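You operate a simulated robot arm through the tools that you are given. There is no shell and no other tool. Be economical: measure what you need, move in short steps, check, and stop when the job is done.

You are at the controls of a simulated robot arm. One attempt, no reset.

## Task
Sand the crust off the grey tube offcut in the vice.
Fine: clamp it first; use the yellow block and put it back, then open the vice; fingers stay out of the jaws.

Only the result counts: the job must be done as asked and must still hold three seconds after the hand-in. Knocking over, shifting, dropping, spilling or breaking anything else fails it.

## Robot
A 7-joint arm with a two-finger parallel gripper, fixed in place. Base frame: the origin is at the foot of the arm, x ahead of it, y to its left, z up; the work surface is at about z = 850. Lengths are in mm, angles in rad, forces in N, time in s.
Its first joint turns from -2.897 to 2.897 rad. Payload 4.4 kg.
The TCP is the grasp point between the finger pads, 23 mm short of the fingertips. In the tool frame z runs along the fingers and y along their closing line. The gripper opens to 94 mm. The fingers are 38 mm wide and 10 mm thick; the gripper's body (54 by 96 mm) begins 39 mm behind the TCP.
Orientation is that of the tool frame in the base frame, as a unit quaternion [x, y, z, w]. With the fingers straight down and closing along the base's y, the tool's x points along the base's -x, its y along +y and its z along -z.

## Interface
- The arm moves only by the tool drive_tool. Its argument "commands" is a list of rows, each a list of 6 numbers: the shift along the base's x, y, z in cm, then the turn, a rotation vector about the base's x, y, z in rad. In form: [[x, y, z, ax, ay, az], ...]. A call has 1 to 12 rows; each row shifts and turns the commanded pose from where the row before left it. "hand" is the finger opening in cm, from 0 to 9.4, set as the call begins (left out, the last holds). A row lasts 0.2 s, in which the tool goes at most 50 mm and 0.15 rad; a call with a longer step from one row to the next is refused whole, and so is a gripper value outside its range. A pose out of reach is approached as far as the arm can. The call stops where the force on the tool passes 90 N (or 10 N more than at its start, if that is more) or the arm is blocked; 0.2 s more then pass. Each finger travels about 72 mm/s and halts on what it meets, pressing with about 20 N; the grip force reading is that of the motor and also rises with nothing between the fingers. The clock runs only during rows and for 0.2 s after the last one: add rows that do not move to give the fingers time. The reply holds the time, the measured pose of the TCP, the force on the tool along the base axes, the opening and the grip force, in the units named above and with some noise, and new pictures: "show" is both (left out), scene, wrist or none.
- Cameras (640 x 400 px; columns grow to the right, rows downward): "scene" is fixed at [400.3, 648, 1673.1]; the picture's right is [-0.36, -0.93, 0.00], its down [-0.70, 0.27, -0.66] and it looks along [0.62, -0.24, -0.75] (base axes); focal length 329 px, centre (320, 200). "wrist" rides on the gripper at [-39, 0, -44] in the tool frame; the picture's right is [0.00, -1.00, 0.00], its down [0.97, 0.00, -0.24] and it looks along [0.24, 0.00, 0.97] (tool axes); focal length 218 px, centre (320, 200). There is no depth. A picture from a camera that has moved, and an enlarged one, comes with that camera's place and axes in the base frame and with its lens.
- enlarge(camera, box): a new picture of the part [left, top, right, bottom] of that camera's present view, enlarged. The clock stands still meanwhile.
- finish_job(): hands the job in; it is judged then, once.

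Work in short steps. Places have to be worked out from the pictures, the camera data and where the tool is seen: move nearer, look again, correct. Check each grasp and each placing, and mend what went wrong. You have 120 turns and 150 pictures in all, those below and enlarged ones among them. Open the gripper and draw the arm clear of the work before you hand the job in, unless the task says otherwise; then end with one line.

The tools are called after "Request:" as a command line: name --pt "numbers of a row" for each row, then --argument value for the rest, lists and objects as JSON in quotes. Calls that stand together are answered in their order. drive_tool: Moves the arm, as the interface text tells. Its arguments: {"type":"object","properties":{"commands":{"type":"array","items":{"type":"array","items":{"type":"number"}}},"hand":{"type":"number"},"show":{"type":"string","enum":["both","scene","wrist","none"]}},"required":["commands"]} The other tools are called the same way: enlarge (camera, box) takes an enlarged picture of a part of a camera's view; finish_job () hands the job in.

At the start:

```text
time: 0.0
tool_pos: [780.8, 239.8, 1194.4]
ee_rot: [0.0, 1.0, 0.0, 0.0]
force: [0.4, -0.4, -0.5]
grip_width: 94.1
grip_force: 0.1
```

scene: 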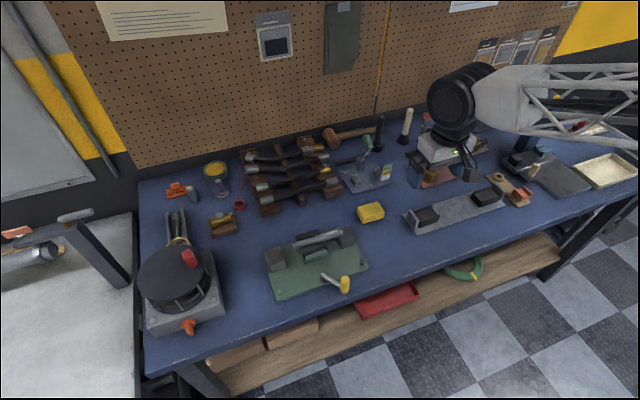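
wrist: 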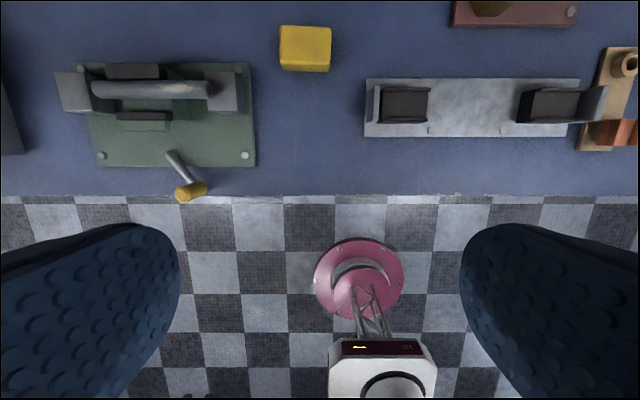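

I'll look closely at the green vice with the tube, and at the yellow block.

Request:
enlarge --camera "scene" --box '[240, 180, 400, 310]'

Request:
enlarge --camera "wrist" --box '[40, 10, 360, 210]'

```text
3.08 times, centred on (320, 245) of scene
camera zoom: at [400.3, 648.0, 1673.1], right [-0.36, -0.93, 0.0], down [-0.7, 0.27, -0.66], along [0.62, -0.24, -0.75], focal length 1012 px, centre (320, 62)
```

zoom: 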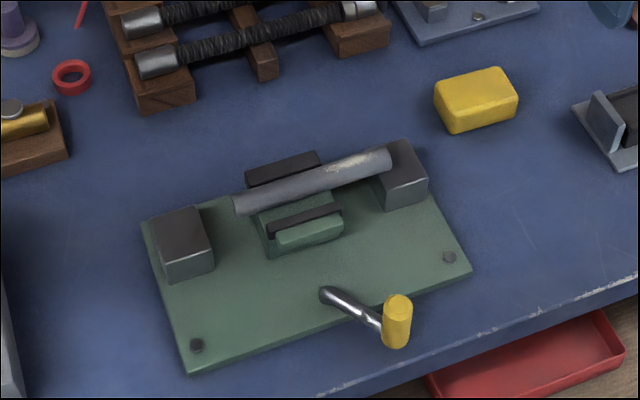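

```text
2.00 times, centred on (200, 110) of wrist
camera zoom: at [820.3, 240.3, 1236.9], right [0.0, -1.0, 0.0], down [-0.97, 0.0, 0.24], along [-0.24, 0.0, -0.97], focal length 436 px, centre (560, 380)
```

zoom: 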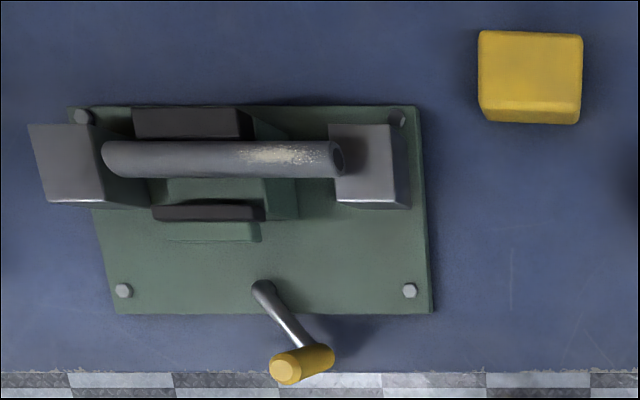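

The vice is at about x 880, y 460; the tube lies along y with its top at z about 915, and crust shows near its right end. The crank lever sits at the front. I'll move the wrist camera above it for a closer look.

Request:
drive_tool --pt "1 4.5 -1 0 0 0" --pt "1 4.5 -1 0 0 0" --pt "1 4.5 -1 0 0 0" --pt "1 4.5 -2 0 0 0" --pt "1 3 -2 0 0 0" --pt "0 0 0 0 0 0"

```text
refused: row 4 steps farther than a row can; nothing moved
```

Row 4 was slightly too long, so I'm splitting the move into smaller rows.

Request:
drive_tool --pt "1 4 -1 0 0 0" --pt "1 4 -1 0 0 0" --pt "1 4 -1 0 0 0" --pt "1 4 -1 0 0 0" --pt "0 4 -2 0 0 0" --pt "0 0 0 0 0 0"

```text
time: 1.4
tool_pos: [822.1, 438.9, 1134.7]
ee_rot: [-0.001, 1.0, -0.001, 0.0]
force: [-0.5, 0.0, 0.4]
grip_width: 93.8
grip_force: 0.1
camera wrist: at [859.8, 440.2, 1177.1], right [0.0, -1.0, 0.0], down [-0.97, 0.0, 0.24], along [-0.24, 0.0, -0.97], focal length 218 px, centre (320, 200)
```

scene: 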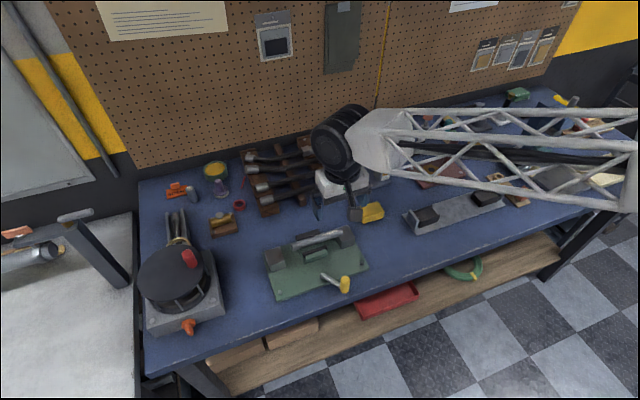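
wrist: 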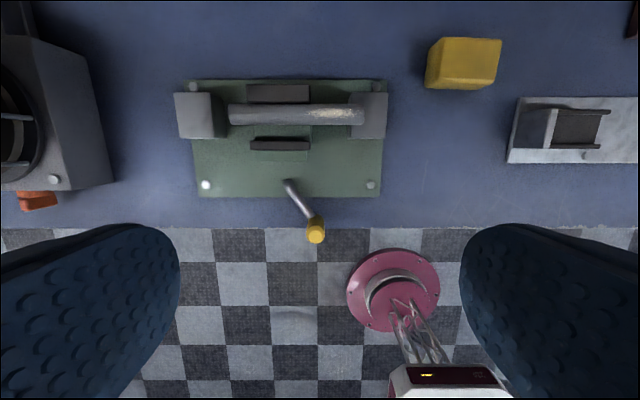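

Request:
enlarge --camera "wrist" --box '[170, 65, 400, 250]'

Request:
enlarge --camera "scene" --box '[260, 220, 370, 305]'

```text
2.16 times, centred on (285, 158) of wrist
camera zoom: at [859.8, 440.2, 1177.1], right [0.0, -1.0, 0.0], down [-0.97, 0.0, 0.24], along [-0.24, 0.0, -0.97], focal length 472 px, centre (396, 292)
```

zoom: 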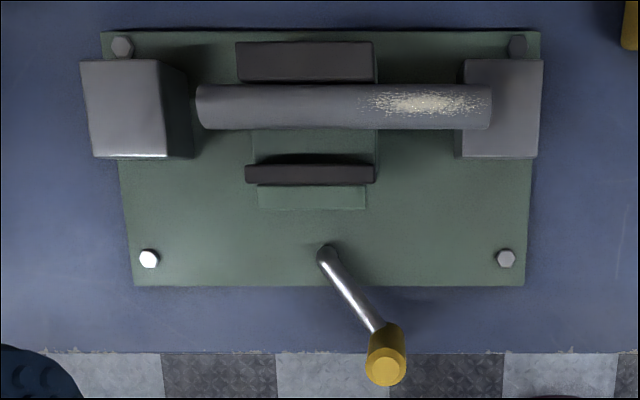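

```text
4.71 times, centred on (315, 262) of scene
camera zoom: at [400.3, 648.0, 1673.1], right [-0.36, -0.93, 0.0], down [-0.7, 0.27, -0.66], along [0.62, -0.24, -0.75], focal length 1548 px, centre (344, -94)
```

zoom: 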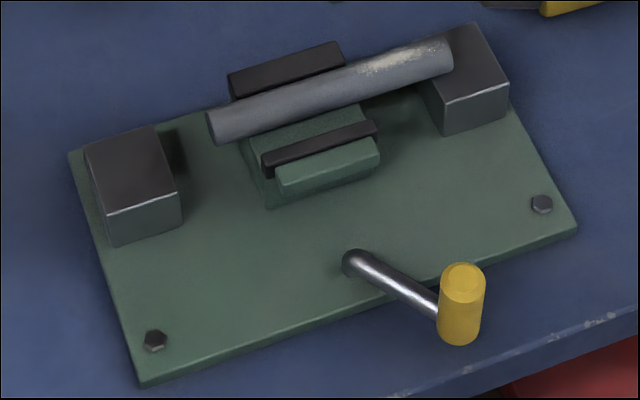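

The lever is a crank with a vertical pivot at about (808, 486). Its upright yellow knob is at about (752, 445), with its top at z about 923. I'll go above the knob and check the alignment.

Request:
drive_tool --pt "-2 0.2 -3.5 0 0 0" --pt "-2 0.2 -3.5 0 0 0" --pt "-2 0.2 -3.5 0 0 0" --pt "-1 0 -2.5 0 0 0" --pt "0 0 0 0 0 0" --hand 6

```text
time: 2.6
tool_pos: [751.5, 444.9, 1004.8]
ee_rot: [0.001, 1.0, 0.0, 0.001]
force: [0.1, -0.6, -1.1]
grip_width: 60.1
grip_force: 0.1
camera wrist: at [790.2, 446.4, 1046.9], right [0.0, -1.0, 0.0], down [-0.97, 0.0, 0.24], along [-0.24, 0.0, -0.97], focal length 218 px, centre (320, 200)
```

scene: 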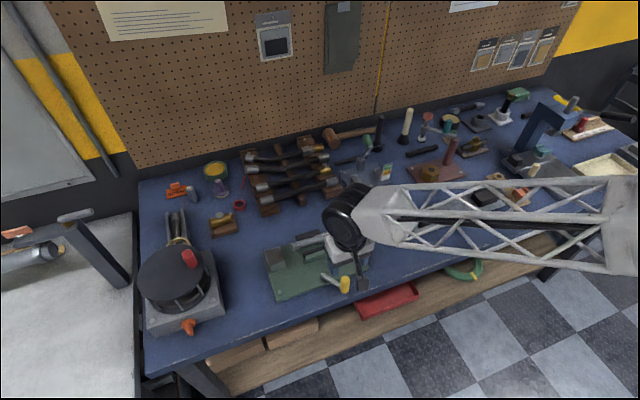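
wrist: 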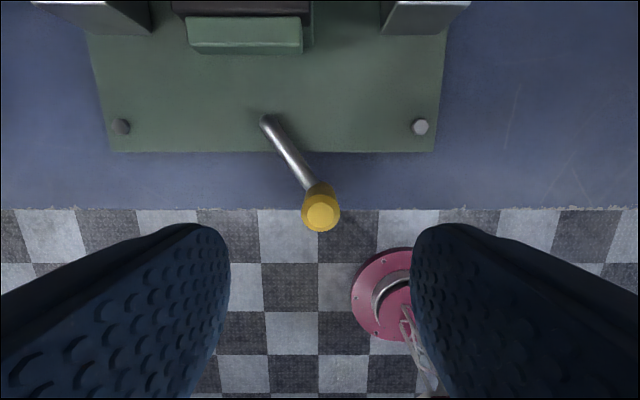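

The TCP is aligned over the knob within 2 mm. I'll descend to z 912 and close on it.

Request:
drive_tool --pt "0 0 -3 0 0 0" --pt "0.1 0 -3 0 0 0" --pt "0 0 -2.5 0 0 0" --pt "0 0 -0.8 0 0 0" --pt "0 0 0 0 0 0" --show "none"

Request:
drive_tool --pt "0 0 0 0 0 0" --pt "0 0 0 0 0 0" --pt "0 0 0 0 0 0" --hand 1.2

```text
time: 3.8
tool_pos: [752.7, 444.7, 911.1]
ee_rot: [-0.001, 1.0, 0.001, -0.001]
force: [-1.7, -0.9, -0.1]
grip_width: 59.9
grip_force: 0.1
```

```text
time: 4.6
tool_pos: [752.3, 445.0, 911.3]
ee_rot: [0.0, 1.0, 0.0, 0.0]
force: [-4.2, -4.1, 1.4]
grip_width: 23.5
grip_force: 45.2
camera wrist: at [791.6, 446.3, 954.0], right [0.0, -1.0, 0.0], down [-0.97, 0.0, 0.24], along [-0.24, 0.0, -0.97], focal length 218 px, centre (320, 200)
```

scene: 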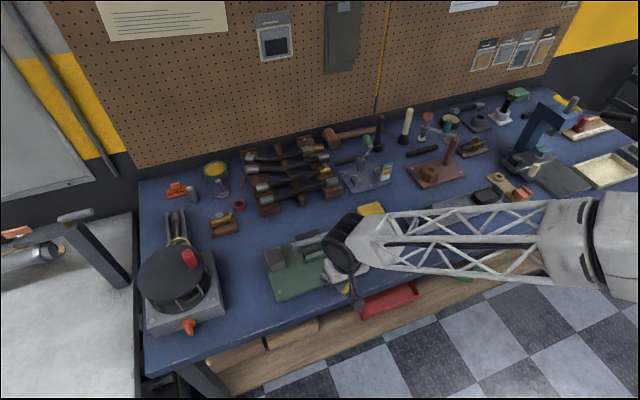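
wrist: 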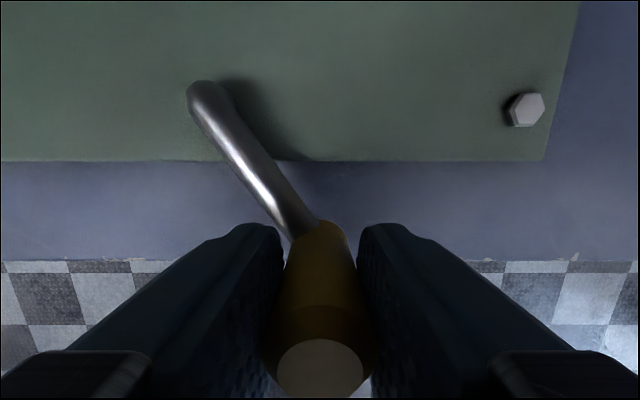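

The knob is held at 23.5 mm. I'll try a small swing toward +y (about 8°) and read the force.

Request:
drive_tool --pt "-0.25 0.4 0 0 0 0" --pt "-0.25 0.4 0 0 0 0" --pt "0 0 0 0 0 0" --show "wrist"

```text
time: 5.4
tool_pos: [747.3, 454.3, 911.1]
ee_rot: [0.0, 1.0, 0.001, 0.0]
force: [-12.9, -23.4, 6.2]
grip_width: 24.1
grip_force: 45.2
camera wrist: at [786.1, 453.9, 953.9], right [0.0, -1.0, 0.0], down [-0.97, 0.0, 0.24], along [-0.24, 0.0, -0.97], focal length 218 px, centre (320, 200)
```

wrist: 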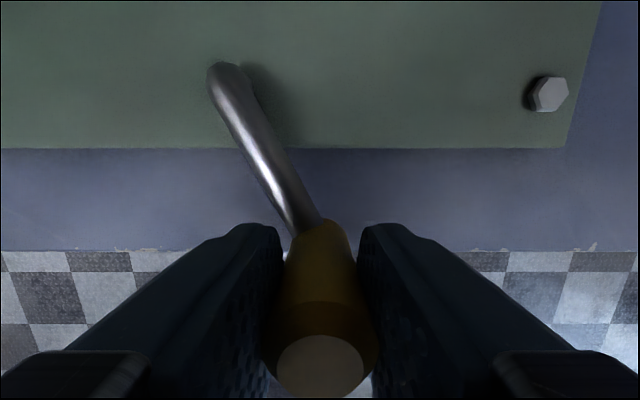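

The lever turns, with about 25 N of resistance. I'll continue along the arc to about 190° and check whether the jaw moves.

Request:
drive_tool --pt "-0.25 0.5 0 0 0 0" --pt "-0.2 0.5 0 0 0 0" --pt "-0.15 0.5 0 0 0 0" --pt "-0.1 0.5 0 0 0 0" --pt "0 0 0 0 0 0"

Request:
enlarge --camera "scene" --box '[260, 210, 370, 305]'

```text
time: 6.6
tool_pos: [739.8, 472.9, 910.9]
ee_rot: [0.0, 1.0, 0.0, 0.001]
force: [-5.3, -4.0, -7.6]
grip_width: 24.1
grip_force: 45.3
camera wrist: at [779.2, 474.5, 953.8], right [0.0, -1.0, 0.0], down [-0.97, 0.0, 0.24], along [-0.24, 0.0, -0.97], focal length 218 px, centre (320, 200)
```

scene: 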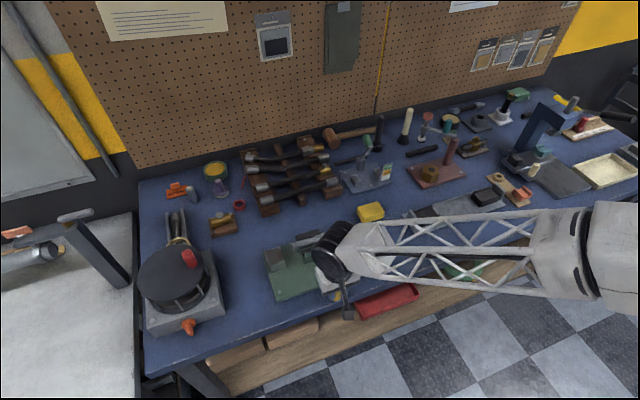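
wrist: 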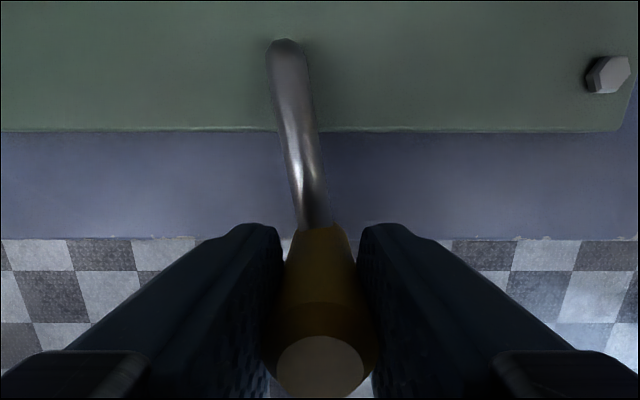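

```text
4.21 times, centred on (315, 258) of scene
camera zoom: at [400.3, 648.0, 1673.1], right [-0.36, -0.93, 0.0], down [-0.7, 0.27, -0.66], along [0.62, -0.24, -0.75], focal length 1386 px, centre (341, -42)
```

zoom: 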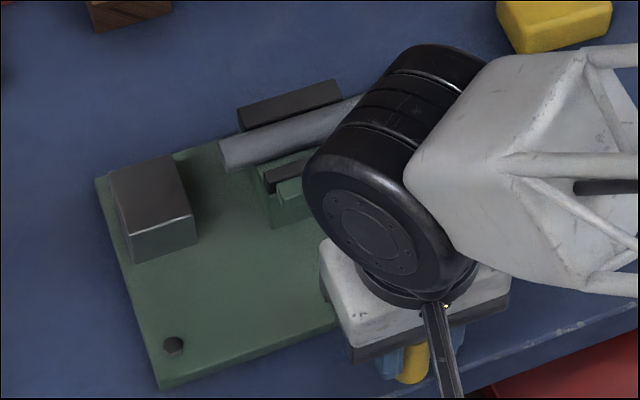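

The front pad has moved nearer to the tube, so this is the closing direction. I'll continue the arc to about 170°, watching the forces.

Request:
drive_tool --pt "-0.05 0.5 0 0 0 0" --pt "-0.03 0.5 0 0 0 0" --pt "0 0.5 0 0 0 0" --pt "0.05 0.5 0 0 0 0" --pt "0.1 0.5 0 0 0 0" --pt "0 0 0 0 0 0" --show "wrist"

Request:
enlarge --camera "scene" --box '[260, 210, 370, 305]'

```text
time: 8.0
tool_pos: [740.7, 497.9, 912.9]
ee_rot: [0.0, 1.0, 0.0, 0.0]
force: [-6.0, -1.8, -3.1]
grip_width: 24.4
grip_force: 44.9
camera wrist: at [779.9, 499.7, 954.1], right [0.0, -1.0, 0.0], down [-0.97, 0.0, 0.24], along [-0.24, 0.0, -0.97], focal length 218 px, centre (320, 200)
```

wrist: 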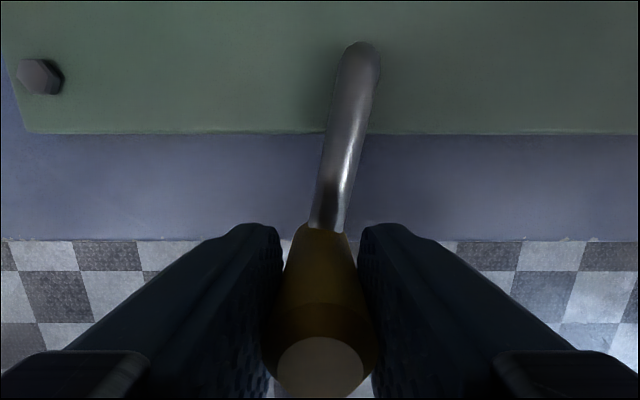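

```text
4.21 times, centred on (315, 258) of scene
camera zoom: at [400.3, 648.0, 1673.1], right [-0.36, -0.93, 0.0], down [-0.7, 0.27, -0.66], along [0.62, -0.24, -0.75], focal length 1386 px, centre (341, -42)
```

zoom: 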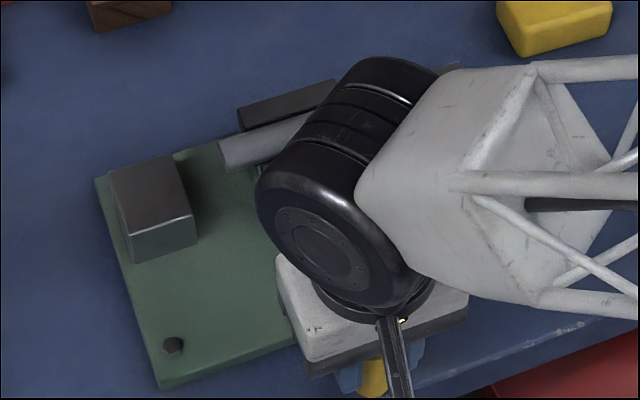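

Forces are low, so the lever turns freely. I'll continue to about 148°.

Request:
drive_tool --pt "0.13 0.5 0 0 0 0" --pt "0.17 0.5 0 0 0 0" --pt "0.2 0.5 0 0 0 0" --pt "0.24 0.5 0 0 0 0" --pt "0.28 0.45 0 0 0 0" --pt "0 0 0 0 0 0" --show "wrist"

```text
time: 9.4
tool_pos: [750.4, 524.2, 910.9]
ee_rot: [0.0, 1.0, 0.0, 0.0]
force: [-4.4, -7.6, 0.1]
grip_width: 24.1
grip_force: 45.2
camera wrist: at [790.5, 524.0, 954.2], right [0.0, -1.0, 0.0], down [-0.97, 0.0, 0.24], along [-0.24, 0.0, -0.97], focal length 218 px, centre (320, 200)
```

wrist: 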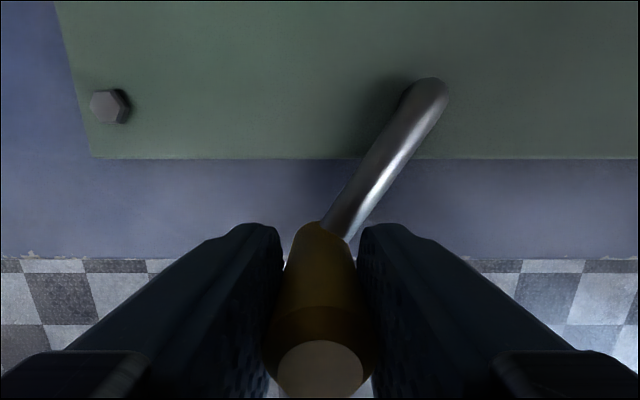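

There's still no end stop. I'll continue along the arc, now going more in +x.

Request:
drive_tool --pt "0.3 0.4 0 0 0 0" --pt "0.33 0.38 0 0 0 0" --pt "0.35 0.35 0 0 0 0" --pt "0.38 0.32 0 0 0 0" --pt "0 0 0 0 0 0" --show "wrist"

```text
time: 10.0
tool_pos: [753.8, 525.3, 911.6]
ee_rot: [0.001, 1.0, -0.003, -0.002]
force: [-34.7, -35.5, 19.4]
grip_width: 24.5
grip_force: 45.2
stopped in row 2: the force on the tool passed its limit (the readings are from after the stop); the commanded pose is now the measured one
camera wrist: at [793.4, 527.2, 953.7], right [0.0, -1.0, 0.01], down [-0.97, 0.0, 0.25], along [-0.25, 0.0, -0.97], focal length 218 px, centre (320, 200)
```

wrist: 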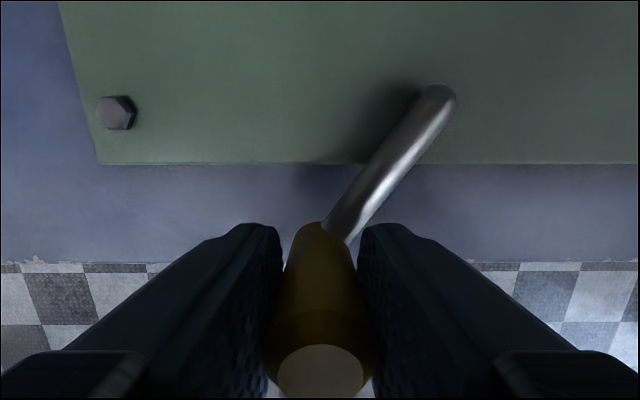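

That's the end stop at about 145°, which mirrors the start angle. I'll release, rise straight up and inspect the jaws.

Request:
drive_tool --pt "0 0 0 0 0 0" --pt "0 0 0 0 0 0" --pt "0 0 3 0 0 0" --pt "0 0 4 0 0 0" --pt "0 -2 4 0 0 0" --pt "2 -3 3 0 0 0" --pt "3 -3 2 0 0 0" --pt "3 -1 0 0 0 0" --pt "0 0 0 0 0 0" --hand 6

Request:
enlarge --camera "wrist" --box '[130, 20, 450, 220]'

```text
time: 12.0
tool_pos: [837.9, 436.9, 1070.2]
ee_rot: [0.001, 1.0, -0.001, -0.003]
force: [0.4, 0.0, -0.6]
grip_width: 59.8
grip_force: 0.1
camera wrist: at [875.5, 438.6, 1113.5], right [0.0, -1.0, 0.0], down [-0.97, 0.0, 0.24], along [-0.24, 0.0, -0.97], focal length 218 px, centre (320, 200)
```

scene: 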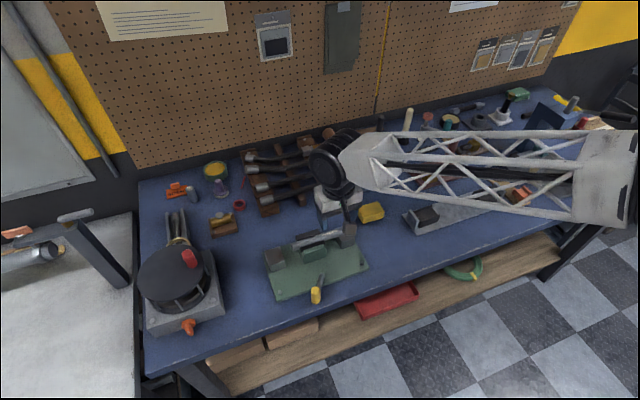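
wrist: 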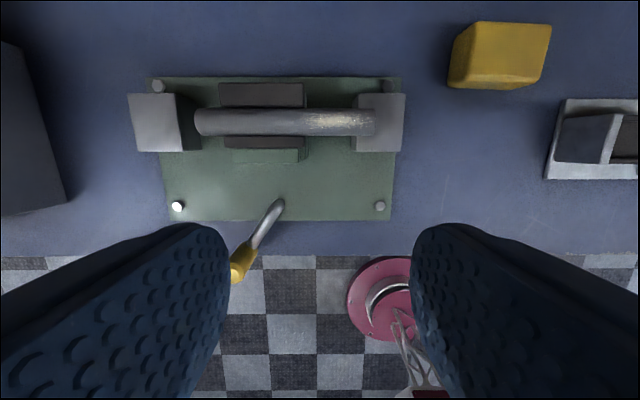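

```text
2.00 times, centred on (290, 120) of wrist
camera zoom: at [875.5, 438.6, 1113.5], right [0.0, -1.0, 0.0], down [-0.97, 0.0, 0.24], along [-0.24, 0.0, -0.97], focal length 436 px, centre (380, 360)
```

zoom: 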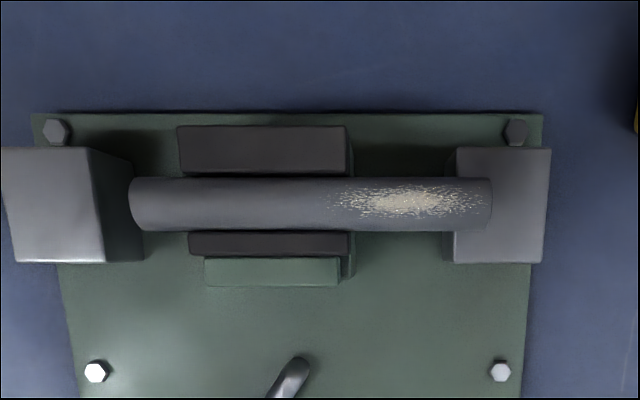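

The front pad is now against the tube, so it's clamped. The tube axis is at x about 894, its top at z about 918, and the crust spans y 392 to 460. Next I'll move above the yellow block to measure it.

Request:
drive_tool --pt "2 -4 0 0 0 0" --pt "2 -4 0 0 0 0" --pt "2 -4 0 0 0 0" --pt "2 -4 -1 0 0 0" --pt "1 -1 -4 0 0 0" --pt "0 0 0 0 0 0" --hand 9.4

Request:
enlarge --camera "wrist" --box '[220, 60, 420, 185]'

```text
time: 13.4
tool_pos: [924.4, 267.6, 1020.3]
ee_rot: [0.001, 1.0, -0.002, -0.003]
force: [-0.2, -0.1, -1.0]
grip_width: 94.0
grip_force: 0.0
camera wrist: at [964.0, 267.9, 1062.9], right [0.0, -1.0, 0.0], down [-0.97, 0.0, 0.24], along [-0.24, 0.0, -0.97], focal length 218 px, centre (320, 200)
```

scene: 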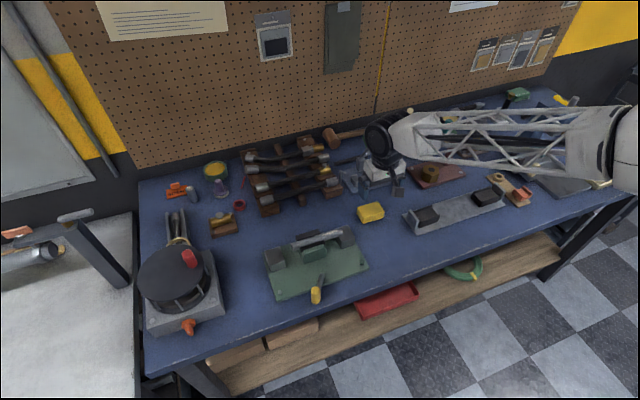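
wrist: 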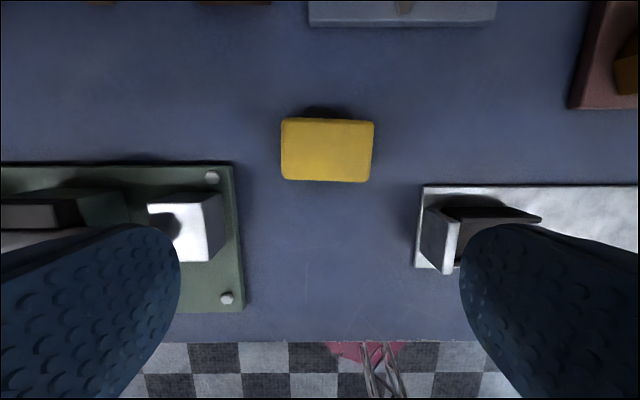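

```text
3.20 times, centred on (320, 122) of wrist
camera zoom: at [964.0, 267.9, 1062.9], right [0.0, -1.0, 0.0], down [-0.97, 0.0, 0.24], along [-0.24, 0.0, -0.97], focal length 698 px, centre (320, 448)
```

zoom: 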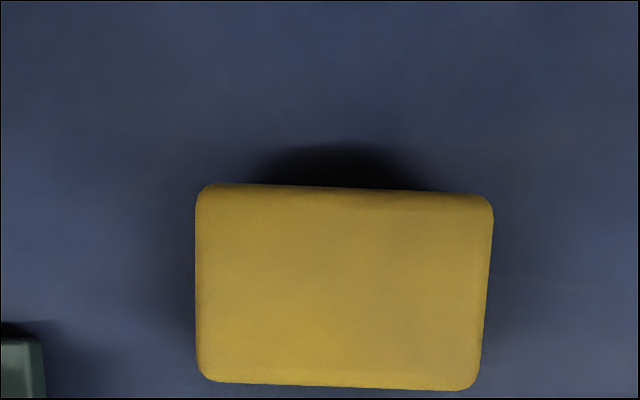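

The block's top is at z about 886 and measures about 72 × 49 mm. It's yawed about -0.035 rad, centred near (961, 262). I'll grip it across its short side so the fingers stay clear of the jaw zone, which means yawing the tool by 1.536 rad.

Request:
drive_tool --pt "0.4 0 0 0 0 0.14" --pt "0.4 -0.1 0 0 0 0.14" --pt "0.4 -0.1 0 0 0 0.14" --pt "0.4 -0.1 0 0 0 0.14" --pt "0.4 -0.1 0 0 0 0.14" --pt "0.4 -0.1 0 0 0 0.14" --pt "0.4 -0.1 0 0 0 0.14" --pt "0.4 0 0 0 0 0.14" --pt "0.4 0 0 0 0 0.14" --pt "0.1 0 0 0 0 0.14" --pt "0 0 0 0 0 0.136" --pt "0 0 0 0 0 0"

```text
time: 16.0
tool_pos: [961.6, 261.6, 1019.7]
ee_rot: [-0.695, 0.719, -0.003, 0.0]
force: [-0.2, 0.0, -0.2]
grip_width: 94.1
grip_force: 0.0
camera wrist: at [963.2, 301.6, 1063.1], right [1.0, -0.03, 0.0], down [-0.03, -0.97, 0.24], along [0.0, -0.24, -0.97], focal length 218 px, centre (320, 200)
```

scene: 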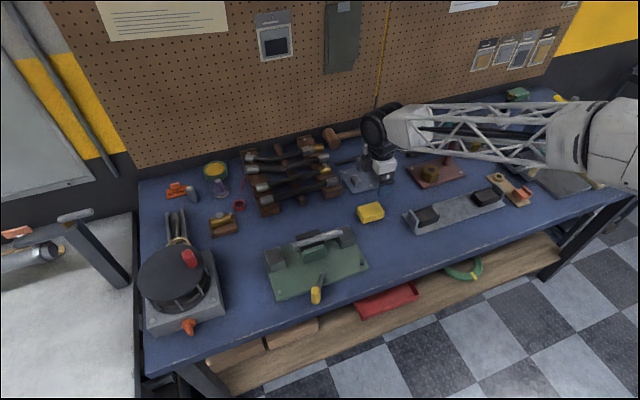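
wrist: 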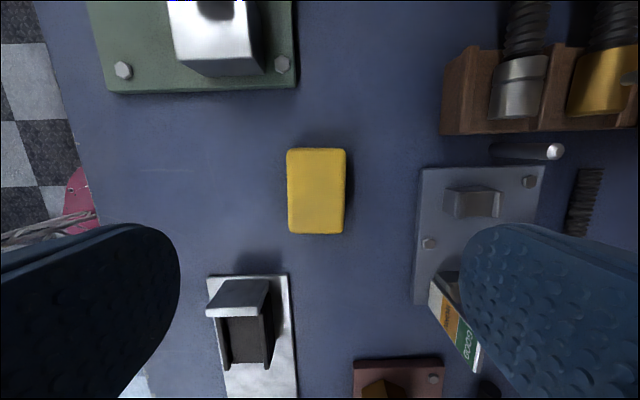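

The block looks centred near y 266. I'll shift +4 mm in y, descend to z 940 and recheck.

Request:
drive_tool --pt "0 0.2 -4 0 0 0" --pt "0 0.2 -4 0 0 0" --pt "0 0 0 0 0 0" --hand 7.5

```text
time: 16.8
tool_pos: [963.0, 266.0, 941.0]
ee_rot: [-0.694, 0.72, -0.003, -0.001]
force: [-0.3, -0.5, 0.5]
grip_width: 75.1
grip_force: 0.1
camera wrist: at [964.0, 306.1, 983.2], right [1.0, -0.04, 0.0], down [-0.04, -0.97, 0.24], along [0.0, -0.24, -0.97], focal length 218 px, centre (320, 200)
```

scene: 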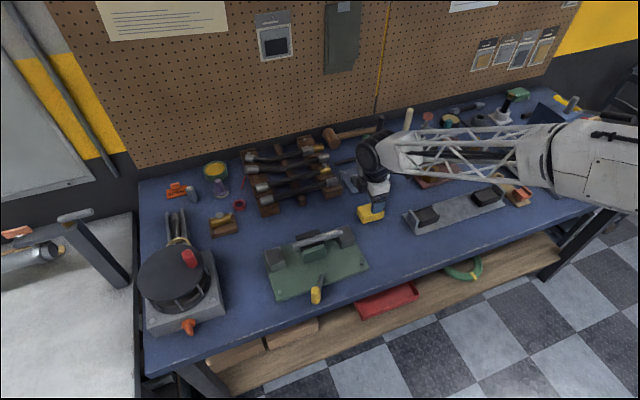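
wrist: 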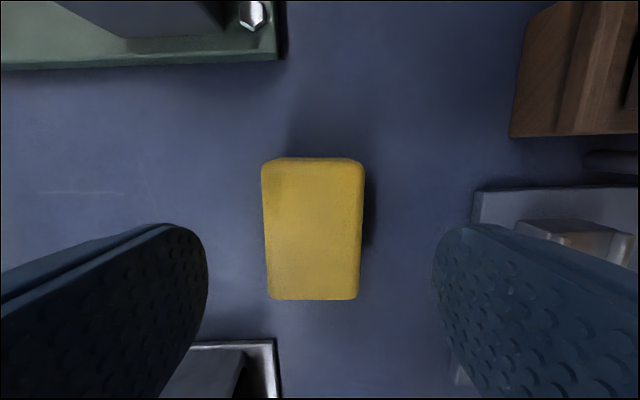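

The block is at (960, 266.5). I'll shift x by -2.5 mm, descend to z 882 (tips at 859) and close.

Request:
drive_tool --pt "-0.25 0 -2 0 0 0" --pt "0 0 -2 0 0 0" --pt "0 0 -1.4 0 0 0" --pt "0 0 -0.5 0 0 0" --pt "0 0 0 0 0 0" --show "none"

Request:
drive_tool --pt "0 0 0 0 0 0" --pt "0 0 0 0 0 0" --pt "0 0 0 0 0 0" --hand 3.8

```text
time: 18.0
tool_pos: [959.0, 265.3, 881.5]
ee_rot: [-0.694, 0.72, -0.003, -0.001]
force: [0.7, 0.8, 0.3]
grip_width: 75.0
grip_force: 0.0
```

```text
time: 18.8
tool_pos: [960.0, 267.1, 881.1]
ee_rot: [-0.695, 0.719, -0.003, -0.001]
force: [-0.3, 0.1, 1.4]
grip_width: 49.4
grip_force: 19.8
camera wrist: at [960.6, 305.9, 924.0], right [1.0, -0.04, 0.0], down [-0.04, -0.97, 0.24], along [0.0, -0.24, -0.97], focal length 218 px, centre (320, 200)
```

scene: 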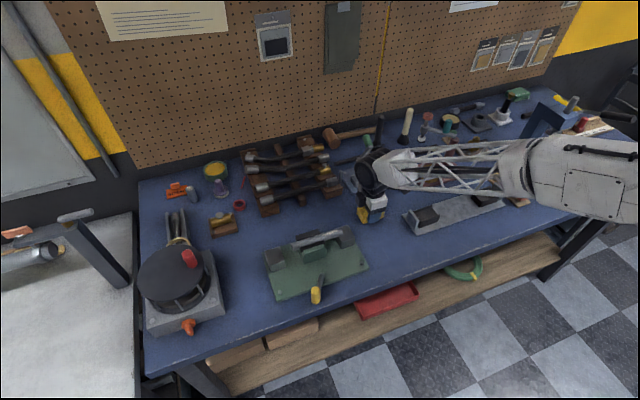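
wrist: 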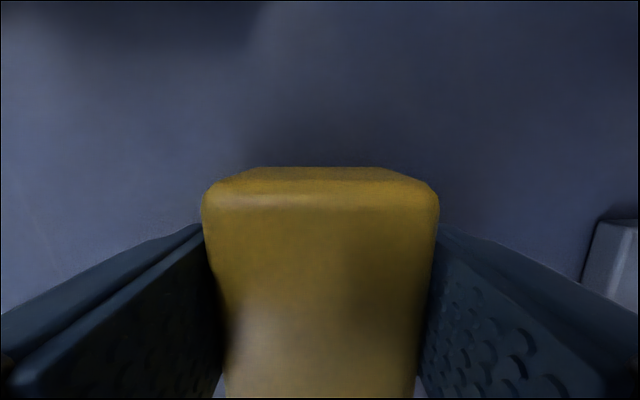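

The block is gripped at 49.4 mm. Its bottom is 31 mm below the TCP, and its home is TCP (960, 266.5, 881). I'll lift it and carry it above the crust.

Request:
drive_tool --pt "0 0 4 0 0 0" --pt "0 0 4 0 0 0" --pt "0 0 3 0 0 0" --pt "-1.6 4 0 0 0 0.035" --pt "-1.6 4 0 0 0 0" --pt "-1.6 4 0 0 0 0" --pt "-1.8 4 0 0 0 0" --pt "0 0 0 0 0 0"

Request:
enlarge --camera "scene" --box '[250, 180, 400, 300]'

```text
time: 20.6
tool_pos: [891.9, 426.6, 991.9]
ee_rot: [-0.707, 0.707, -0.003, -0.001]
force: [-0.2, 0.1, -1.4]
grip_width: 49.5
grip_force: 20.2
camera wrist: at [892.2, 467.3, 1034.7], right [1.0, 0.0, 0.0], down [0.0, -0.97, 0.24], along [0.0, -0.24, -0.97], focal length 218 px, centre (320, 200)
```

scene: 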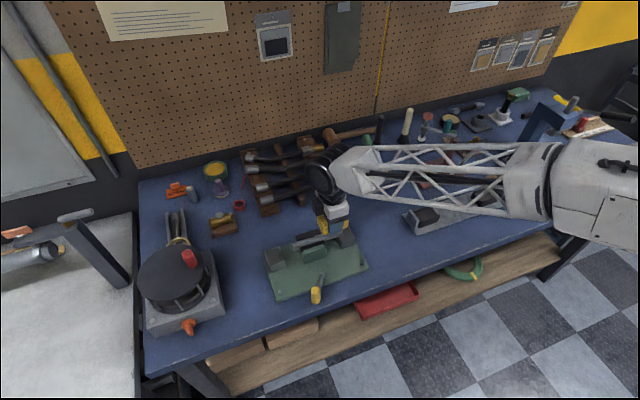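
wrist: 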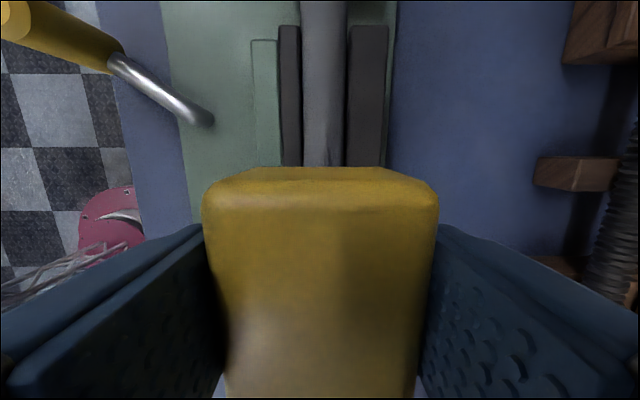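

```text
3.33 times, centred on (325, 240) of scene
camera zoom: at [400.3, 648.0, 1673.1], right [-0.36, -0.93, 0.0], down [-0.7, 0.27, -0.66], along [0.62, -0.24, -0.75], focal length 1097 px, centre (303, 67)
```

zoom: 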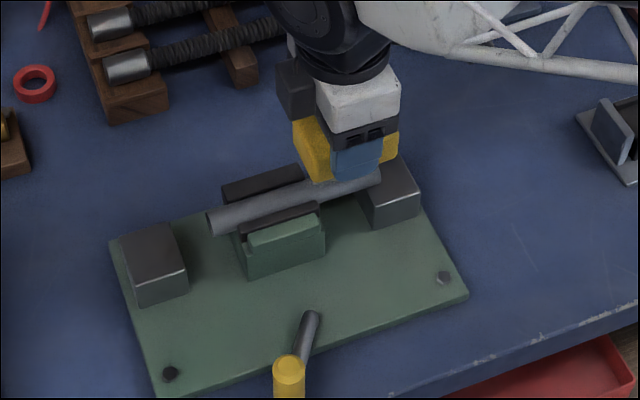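

The tube axis is at x about 894.5, so I'll shift +2 mm. Then I'll descend to just above contact and ease down.

Request:
drive_tool --pt "0.2 0 -2 0 0 0" --pt "0 0 -1.2 0 0 0" --pt "0 0 -0.6 0 0 0" --pt "0 0 0 0 0 0" --show "wrist"

Request:
drive_tool --pt "0 0 -0.2 0 0 0" --pt "0 0 -0.2 0 0 0" --pt "0 0 0 0 0 0" --show "none"

```text
time: 21.6
tool_pos: [895.0, 425.3, 955.6]
ee_rot: [0.707, -0.707, 0.004, -0.001]
force: [-2.2, -1.3, 21.3]
grip_width: 49.8
grip_force: 19.9
camera wrist: at [895.4, 466.2, 998.5], right [1.0, 0.0, 0.01], down [0.0, -0.97, 0.24], along [0.01, -0.24, -0.97], focal length 218 px, centre (320, 200)
```

wrist: 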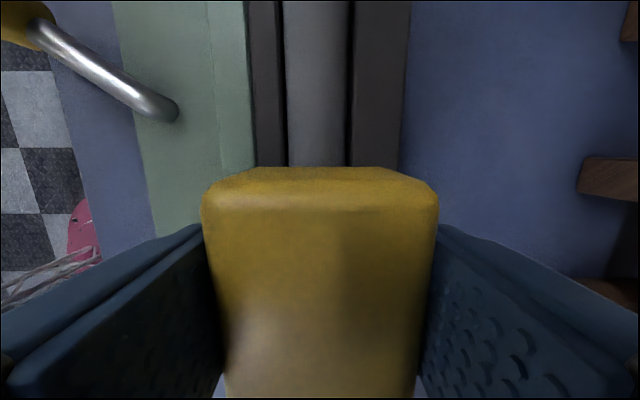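

```text
time: 22.4
tool_pos: [895.1, 425.0, 951.1]
ee_rot: [0.707, -0.707, 0.003, -0.001]
force: [1.0, -4.8, 28.2]
grip_width: 50.1
grip_force: 20.3
```

The block is in contact with about 28 N down, and it slid up a few mm in the grip. I'll ease up 1 mm and make strokes along the tube.

Request:
drive_tool --pt "0 0.5 0.1 0 0 0" --pt "0 0.5 0 0 0 0" --pt "0 -1 0 0 0 0" --pt "0 -1 0 0 0 0" --pt "0 -1 0 0 0 0" --pt "0 1 0 0 0 0" --pt "0 1 0 0 0 0" --pt "0 1 0 0 0 0" --pt "0 -1 0 0 0 0" --pt "0 -1 0 0 0 0" --pt "0 -1 0 0 0 0" --pt "0 1 0 0 0 0"

Request:
enlarge --camera "scene" --box '[280, 180, 400, 275]'

```text
time: 25.0
tool_pos: [895.3, 415.4, 951.7]
ee_rot: [-0.707, 0.707, -0.003, 0.0]
force: [-0.2, 0.7, -1.8]
grip_width: 49.1
grip_force: 20.2
camera wrist: at [895.5, 455.8, 993.4], right [1.0, 0.0, 0.0], down [0.0, -0.97, 0.24], along [0.0, -0.24, -0.97], focal length 218 px, centre (320, 200)
```

scene: 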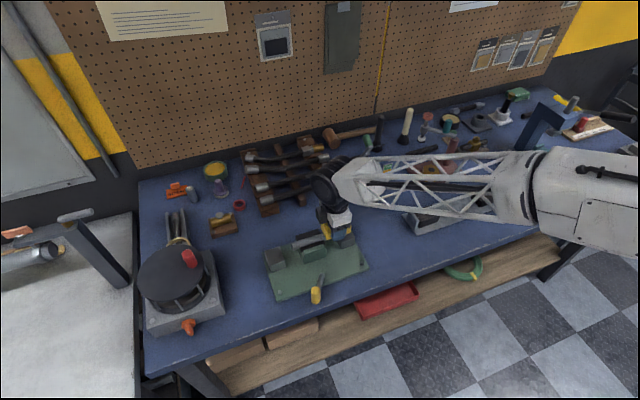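
wrist: 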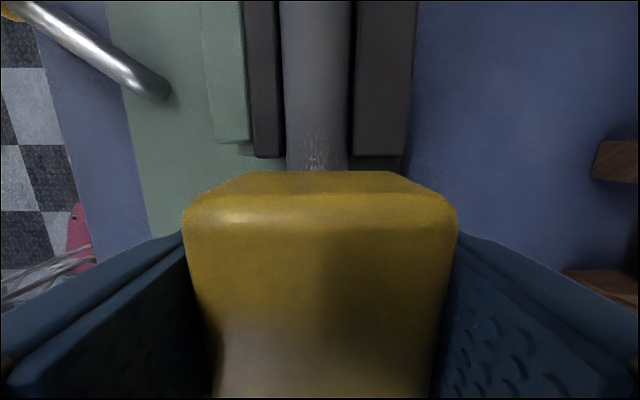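

```text
4.21 times, centred on (340, 228) of scene
camera zoom: at [400.3, 648.0, 1673.1], right [-0.36, -0.93, 0.0], down [-0.7, 0.27, -0.66], along [0.62, -0.24, -0.75], focal length 1386 px, centre (236, 84)
```

zoom: 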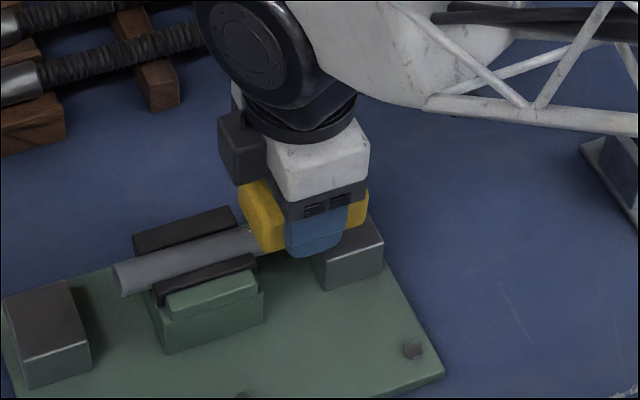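

The contact force faded, and the block has risen in the fingers. I'll tighten the grip, lift away and look at the crust and the block.

Request:
drive_tool --pt "0 0 0 0 0 0" --pt "0 0 2 0 0 0" --pt "0 -2 2 0 0 0" --pt "0 -4 2 0 0 0" --pt "0 -4 1 0 0 0" --pt "0 0 0 0 0 0" --hand 0

Request:
enlarge --camera "scene" --box '[280, 170, 400, 275]'

Request:
enlarge --camera "wrist" --box '[240, 20, 400, 190]'

```text
time: 26.4
tool_pos: [894.5, 315.4, 1021.0]
ee_rot: [-0.706, 0.708, -0.003, -0.001]
force: [0.5, 0.3, -0.4]
grip_width: 49.8
grip_force: 20.5
camera wrist: at [895.2, 355.7, 1062.9], right [1.0, 0.0, 0.0], down [0.0, -0.97, 0.24], along [0.0, -0.24, -0.97], focal length 218 px, centre (320, 200)
```

scene: 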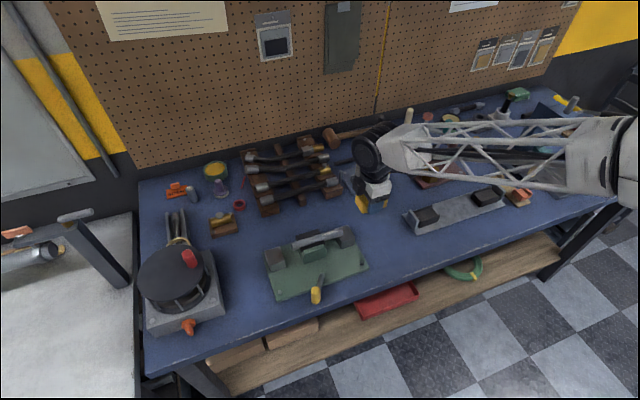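
wrist: 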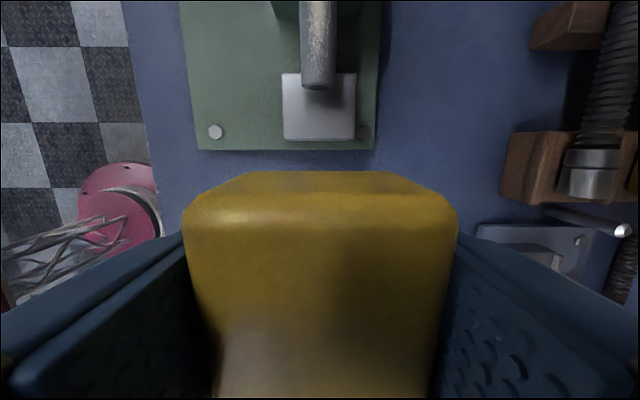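

```text
3.81 times, centred on (340, 222) of scene
camera zoom: at [400.3, 648.0, 1673.1], right [-0.36, -0.93, 0.0], down [-0.7, 0.27, -0.66], along [0.62, -0.24, -0.75], focal length 1254 px, centre (244, 114)
```

zoom: 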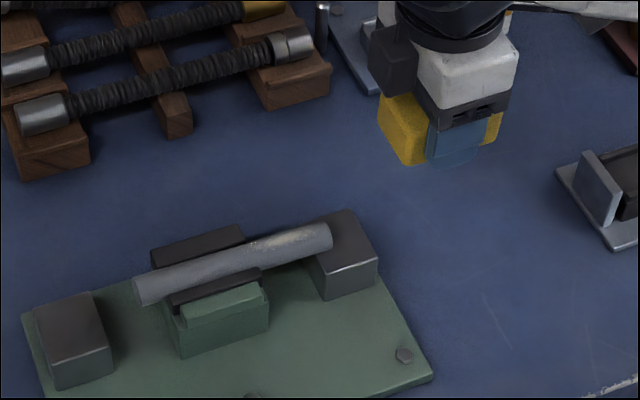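

```text
2.35 times, centred on (320, 105) of wrist
camera zoom: at [895.2, 355.7, 1062.9], right [1.0, 0.0, 0.0], down [0.0, -0.97, 0.24], along [0.0, -0.24, -0.97], focal length 514 px, centre (320, 424)
```

zoom: 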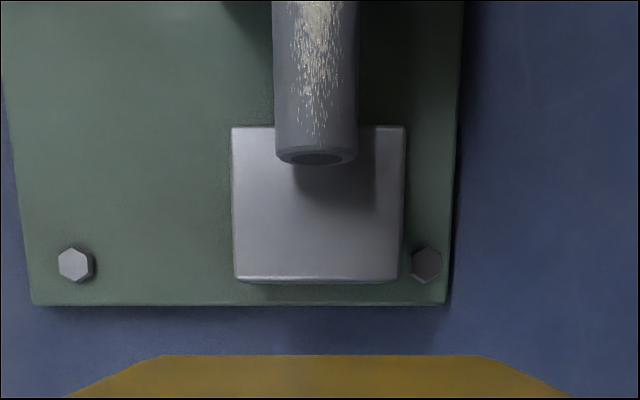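

The crust is thinner but not gone. The block has about 2 mm of protrusion below the fingertips, so I'll put it down at its home spot and re-grip it higher before sanding more gently.

Request:
drive_tool --pt "2.2 -1.6 -2 0 0 -0.035" --pt "2.2 -1.6 -3 0 0 0" --pt "2.2 -1.6 -3 0 0 0" --pt "0 0 -3 0 0 0" --pt "0 0 -2.4 0 0 0" --pt "0 0 0 0 0 0" --show "wrist"

Request:
drive_tool --pt "0 0 -0.3 0 0 0" --pt "0 0 -0.2 0 0 0" --pt "0 0 0 0 0 0" --show "none"

```text
time: 27.8
tool_pos: [961.5, 267.1, 886.9]
ee_rot: [-0.694, 0.72, -0.003, 0.0]
force: [-0.6, 0.3, -1.3]
grip_width: 49.5
grip_force: 19.7
camera wrist: at [962.6, 308.1, 929.2], right [1.0, -0.04, 0.0], down [-0.04, -0.97, 0.24], along [0.0, -0.24, -0.97], focal length 218 px, centre (320, 200)
```

wrist: 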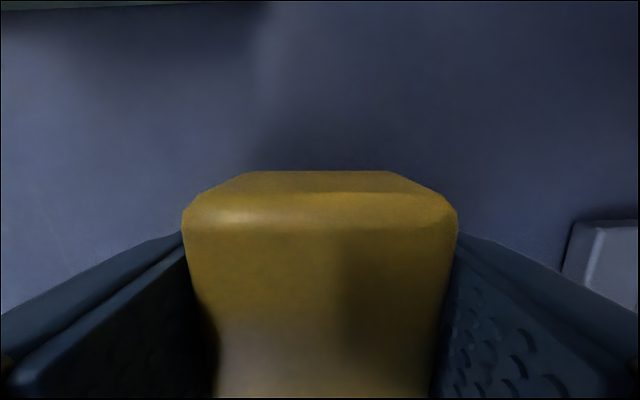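

```text
time: 28.6
tool_pos: [961.1, 267.4, 881.9]
ee_rot: [-0.694, 0.72, -0.003, -0.001]
force: [0.0, -0.2, -0.2]
grip_width: 49.7
grip_force: 20.4
```

Still no contact, so I'll go down in 1.5 mm steps until the force rises.

Request:
drive_tool --pt "0 0 -0.15 0 0 0" --pt "0 0 -0.15 0 0 0" --pt "0 0 0 0 0 0" --show "none"

Request:
drive_tool --pt "0 0 -0.15 0 0 0" --pt "0 0 0 0 0 0" --show "none"

Request:
drive_tool --pt "0 0 -0.15 0 0 0" --pt "0 0 0 0 0 0" --show "none"

```text
time: 29.4
tool_pos: [961.0, 266.7, 878.1]
ee_rot: [-0.695, 0.719, -0.003, -0.001]
force: [-0.8, -0.1, -0.6]
grip_width: 49.5
grip_force: 20.4
```

```text
time: 30.0
tool_pos: [961.8, 266.9, 877.0]
ee_rot: [-0.695, 0.719, -0.003, -0.001]
force: [-0.8, 0.5, 1.2]
grip_width: 49.7
grip_force: 20.0
```

```text
time: 30.6
tool_pos: [960.8, 267.4, 876.1]
ee_rot: [-0.695, 0.719, -0.004, 0.0]
force: [-1.7, -2.2, 14.5]
grip_width: 49.3
grip_force: 20.3
```

The block touches the table at TCP 876, so it slipped 5 mm and the tube top is at z about 925. I'll open, rise to 884 and re-grip.

Request:
drive_tool --pt "0 0 0.1 0 0 0" --pt "0 0 0 0 0 0" --pt "0 0 0.4 0 0 0" --pt "0 0 0.4 0 0 0" --pt "0 0 0 0 0 0" --hand 6.5 --show "none"

Request:
drive_tool --pt "0 0 0 0 0 0" --pt "0 0 0 0 0 0" --pt "0 0 0 0 0 0" --hand 2 --show "wrist"

```text
time: 31.8
tool_pos: [961.3, 266.8, 883.8]
ee_rot: [-0.695, 0.719, -0.003, -0.001]
force: [-0.6, -0.1, 0.4]
grip_width: 65.1
grip_force: 0.2
```

```text
time: 32.6
tool_pos: [961.6, 265.6, 885.6]
ee_rot: [-0.694, 0.72, -0.003, 0.0]
force: [0.7, -0.2, 1.8]
grip_width: 49.5
grip_force: 20.1
camera wrist: at [962.6, 307.7, 927.4], right [1.0, -0.04, 0.0], down [-0.04, -0.97, 0.24], along [0.0, -0.24, -0.97], focal length 218 px, centre (320, 200)
```

wrist: 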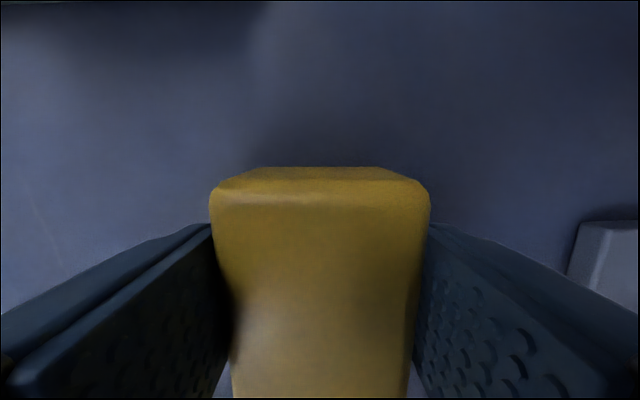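

Re-gripped, with the bottom about 34 mm below the TCP, so contact with the tube should come near TCP z 959.5. I'll go back over the crust.

Request:
drive_tool --pt "0 0 4 0 0 0" --pt "0 0 4 0 0 0" --pt "0 0 3 0 0 0" --pt "-1.6 4 0 0 0 0.035" --pt "-1.6 4 0 0 0 0" --pt "-1.7 4 0 0 0 0" --pt "-1.7 4 0 0 0 0" --pt "0 0 -2 0 0 0" --pt "0 0 -1 0 0 0" --pt "0 0 0 0 0 0" --show "wrist"

Request:
drive_tool --pt "0 0 -0.2 0 0 0" --pt "0 0 0 0 0 0" --show "none"

```text
time: 34.8
tool_pos: [895.2, 429.3, 963.8]
ee_rot: [0.707, -0.707, 0.003, 0.001]
force: [-0.6, -0.3, -1.0]
grip_width: 49.5
grip_force: 20.2
camera wrist: at [895.2, 467.8, 1007.2], right [1.0, 0.0, 0.0], down [0.0, -0.97, 0.24], along [0.0, -0.24, -0.97], focal length 218 px, centre (320, 200)
```

wrist: 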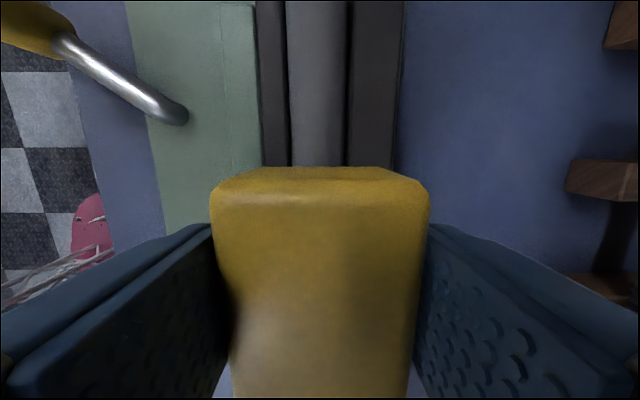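

```text
time: 35.4
tool_pos: [894.8, 427.6, 962.7]
ee_rot: [-0.707, 0.708, -0.002, 0.0]
force: [-0.4, 0.3, -0.8]
grip_width: 49.6
grip_force: 20.6
```

I'll keep going down in 1.5 mm steps until I read a light contact force.

Request:
drive_tool --pt "0 0 -0.15 0 0 0" --pt "0 0 0 0 0 0" --show "none"

Request:
drive_tool --pt "0 0 -0.15 0 0 0" --pt "0 0 0 0 0 0" --show "none"

```text
time: 36.0
tool_pos: [893.7, 427.8, 961.4]
ee_rot: [0.707, -0.707, 0.003, 0.001]
force: [-0.1, 0.5, -0.6]
grip_width: 49.8
grip_force: 19.8
```

```text
time: 36.6
tool_pos: [895.5, 426.4, 959.9]
ee_rot: [0.707, -0.707, 0.003, 0.0]
force: [-0.5, 0.3, 3.4]
grip_width: 49.6
grip_force: 19.7
```

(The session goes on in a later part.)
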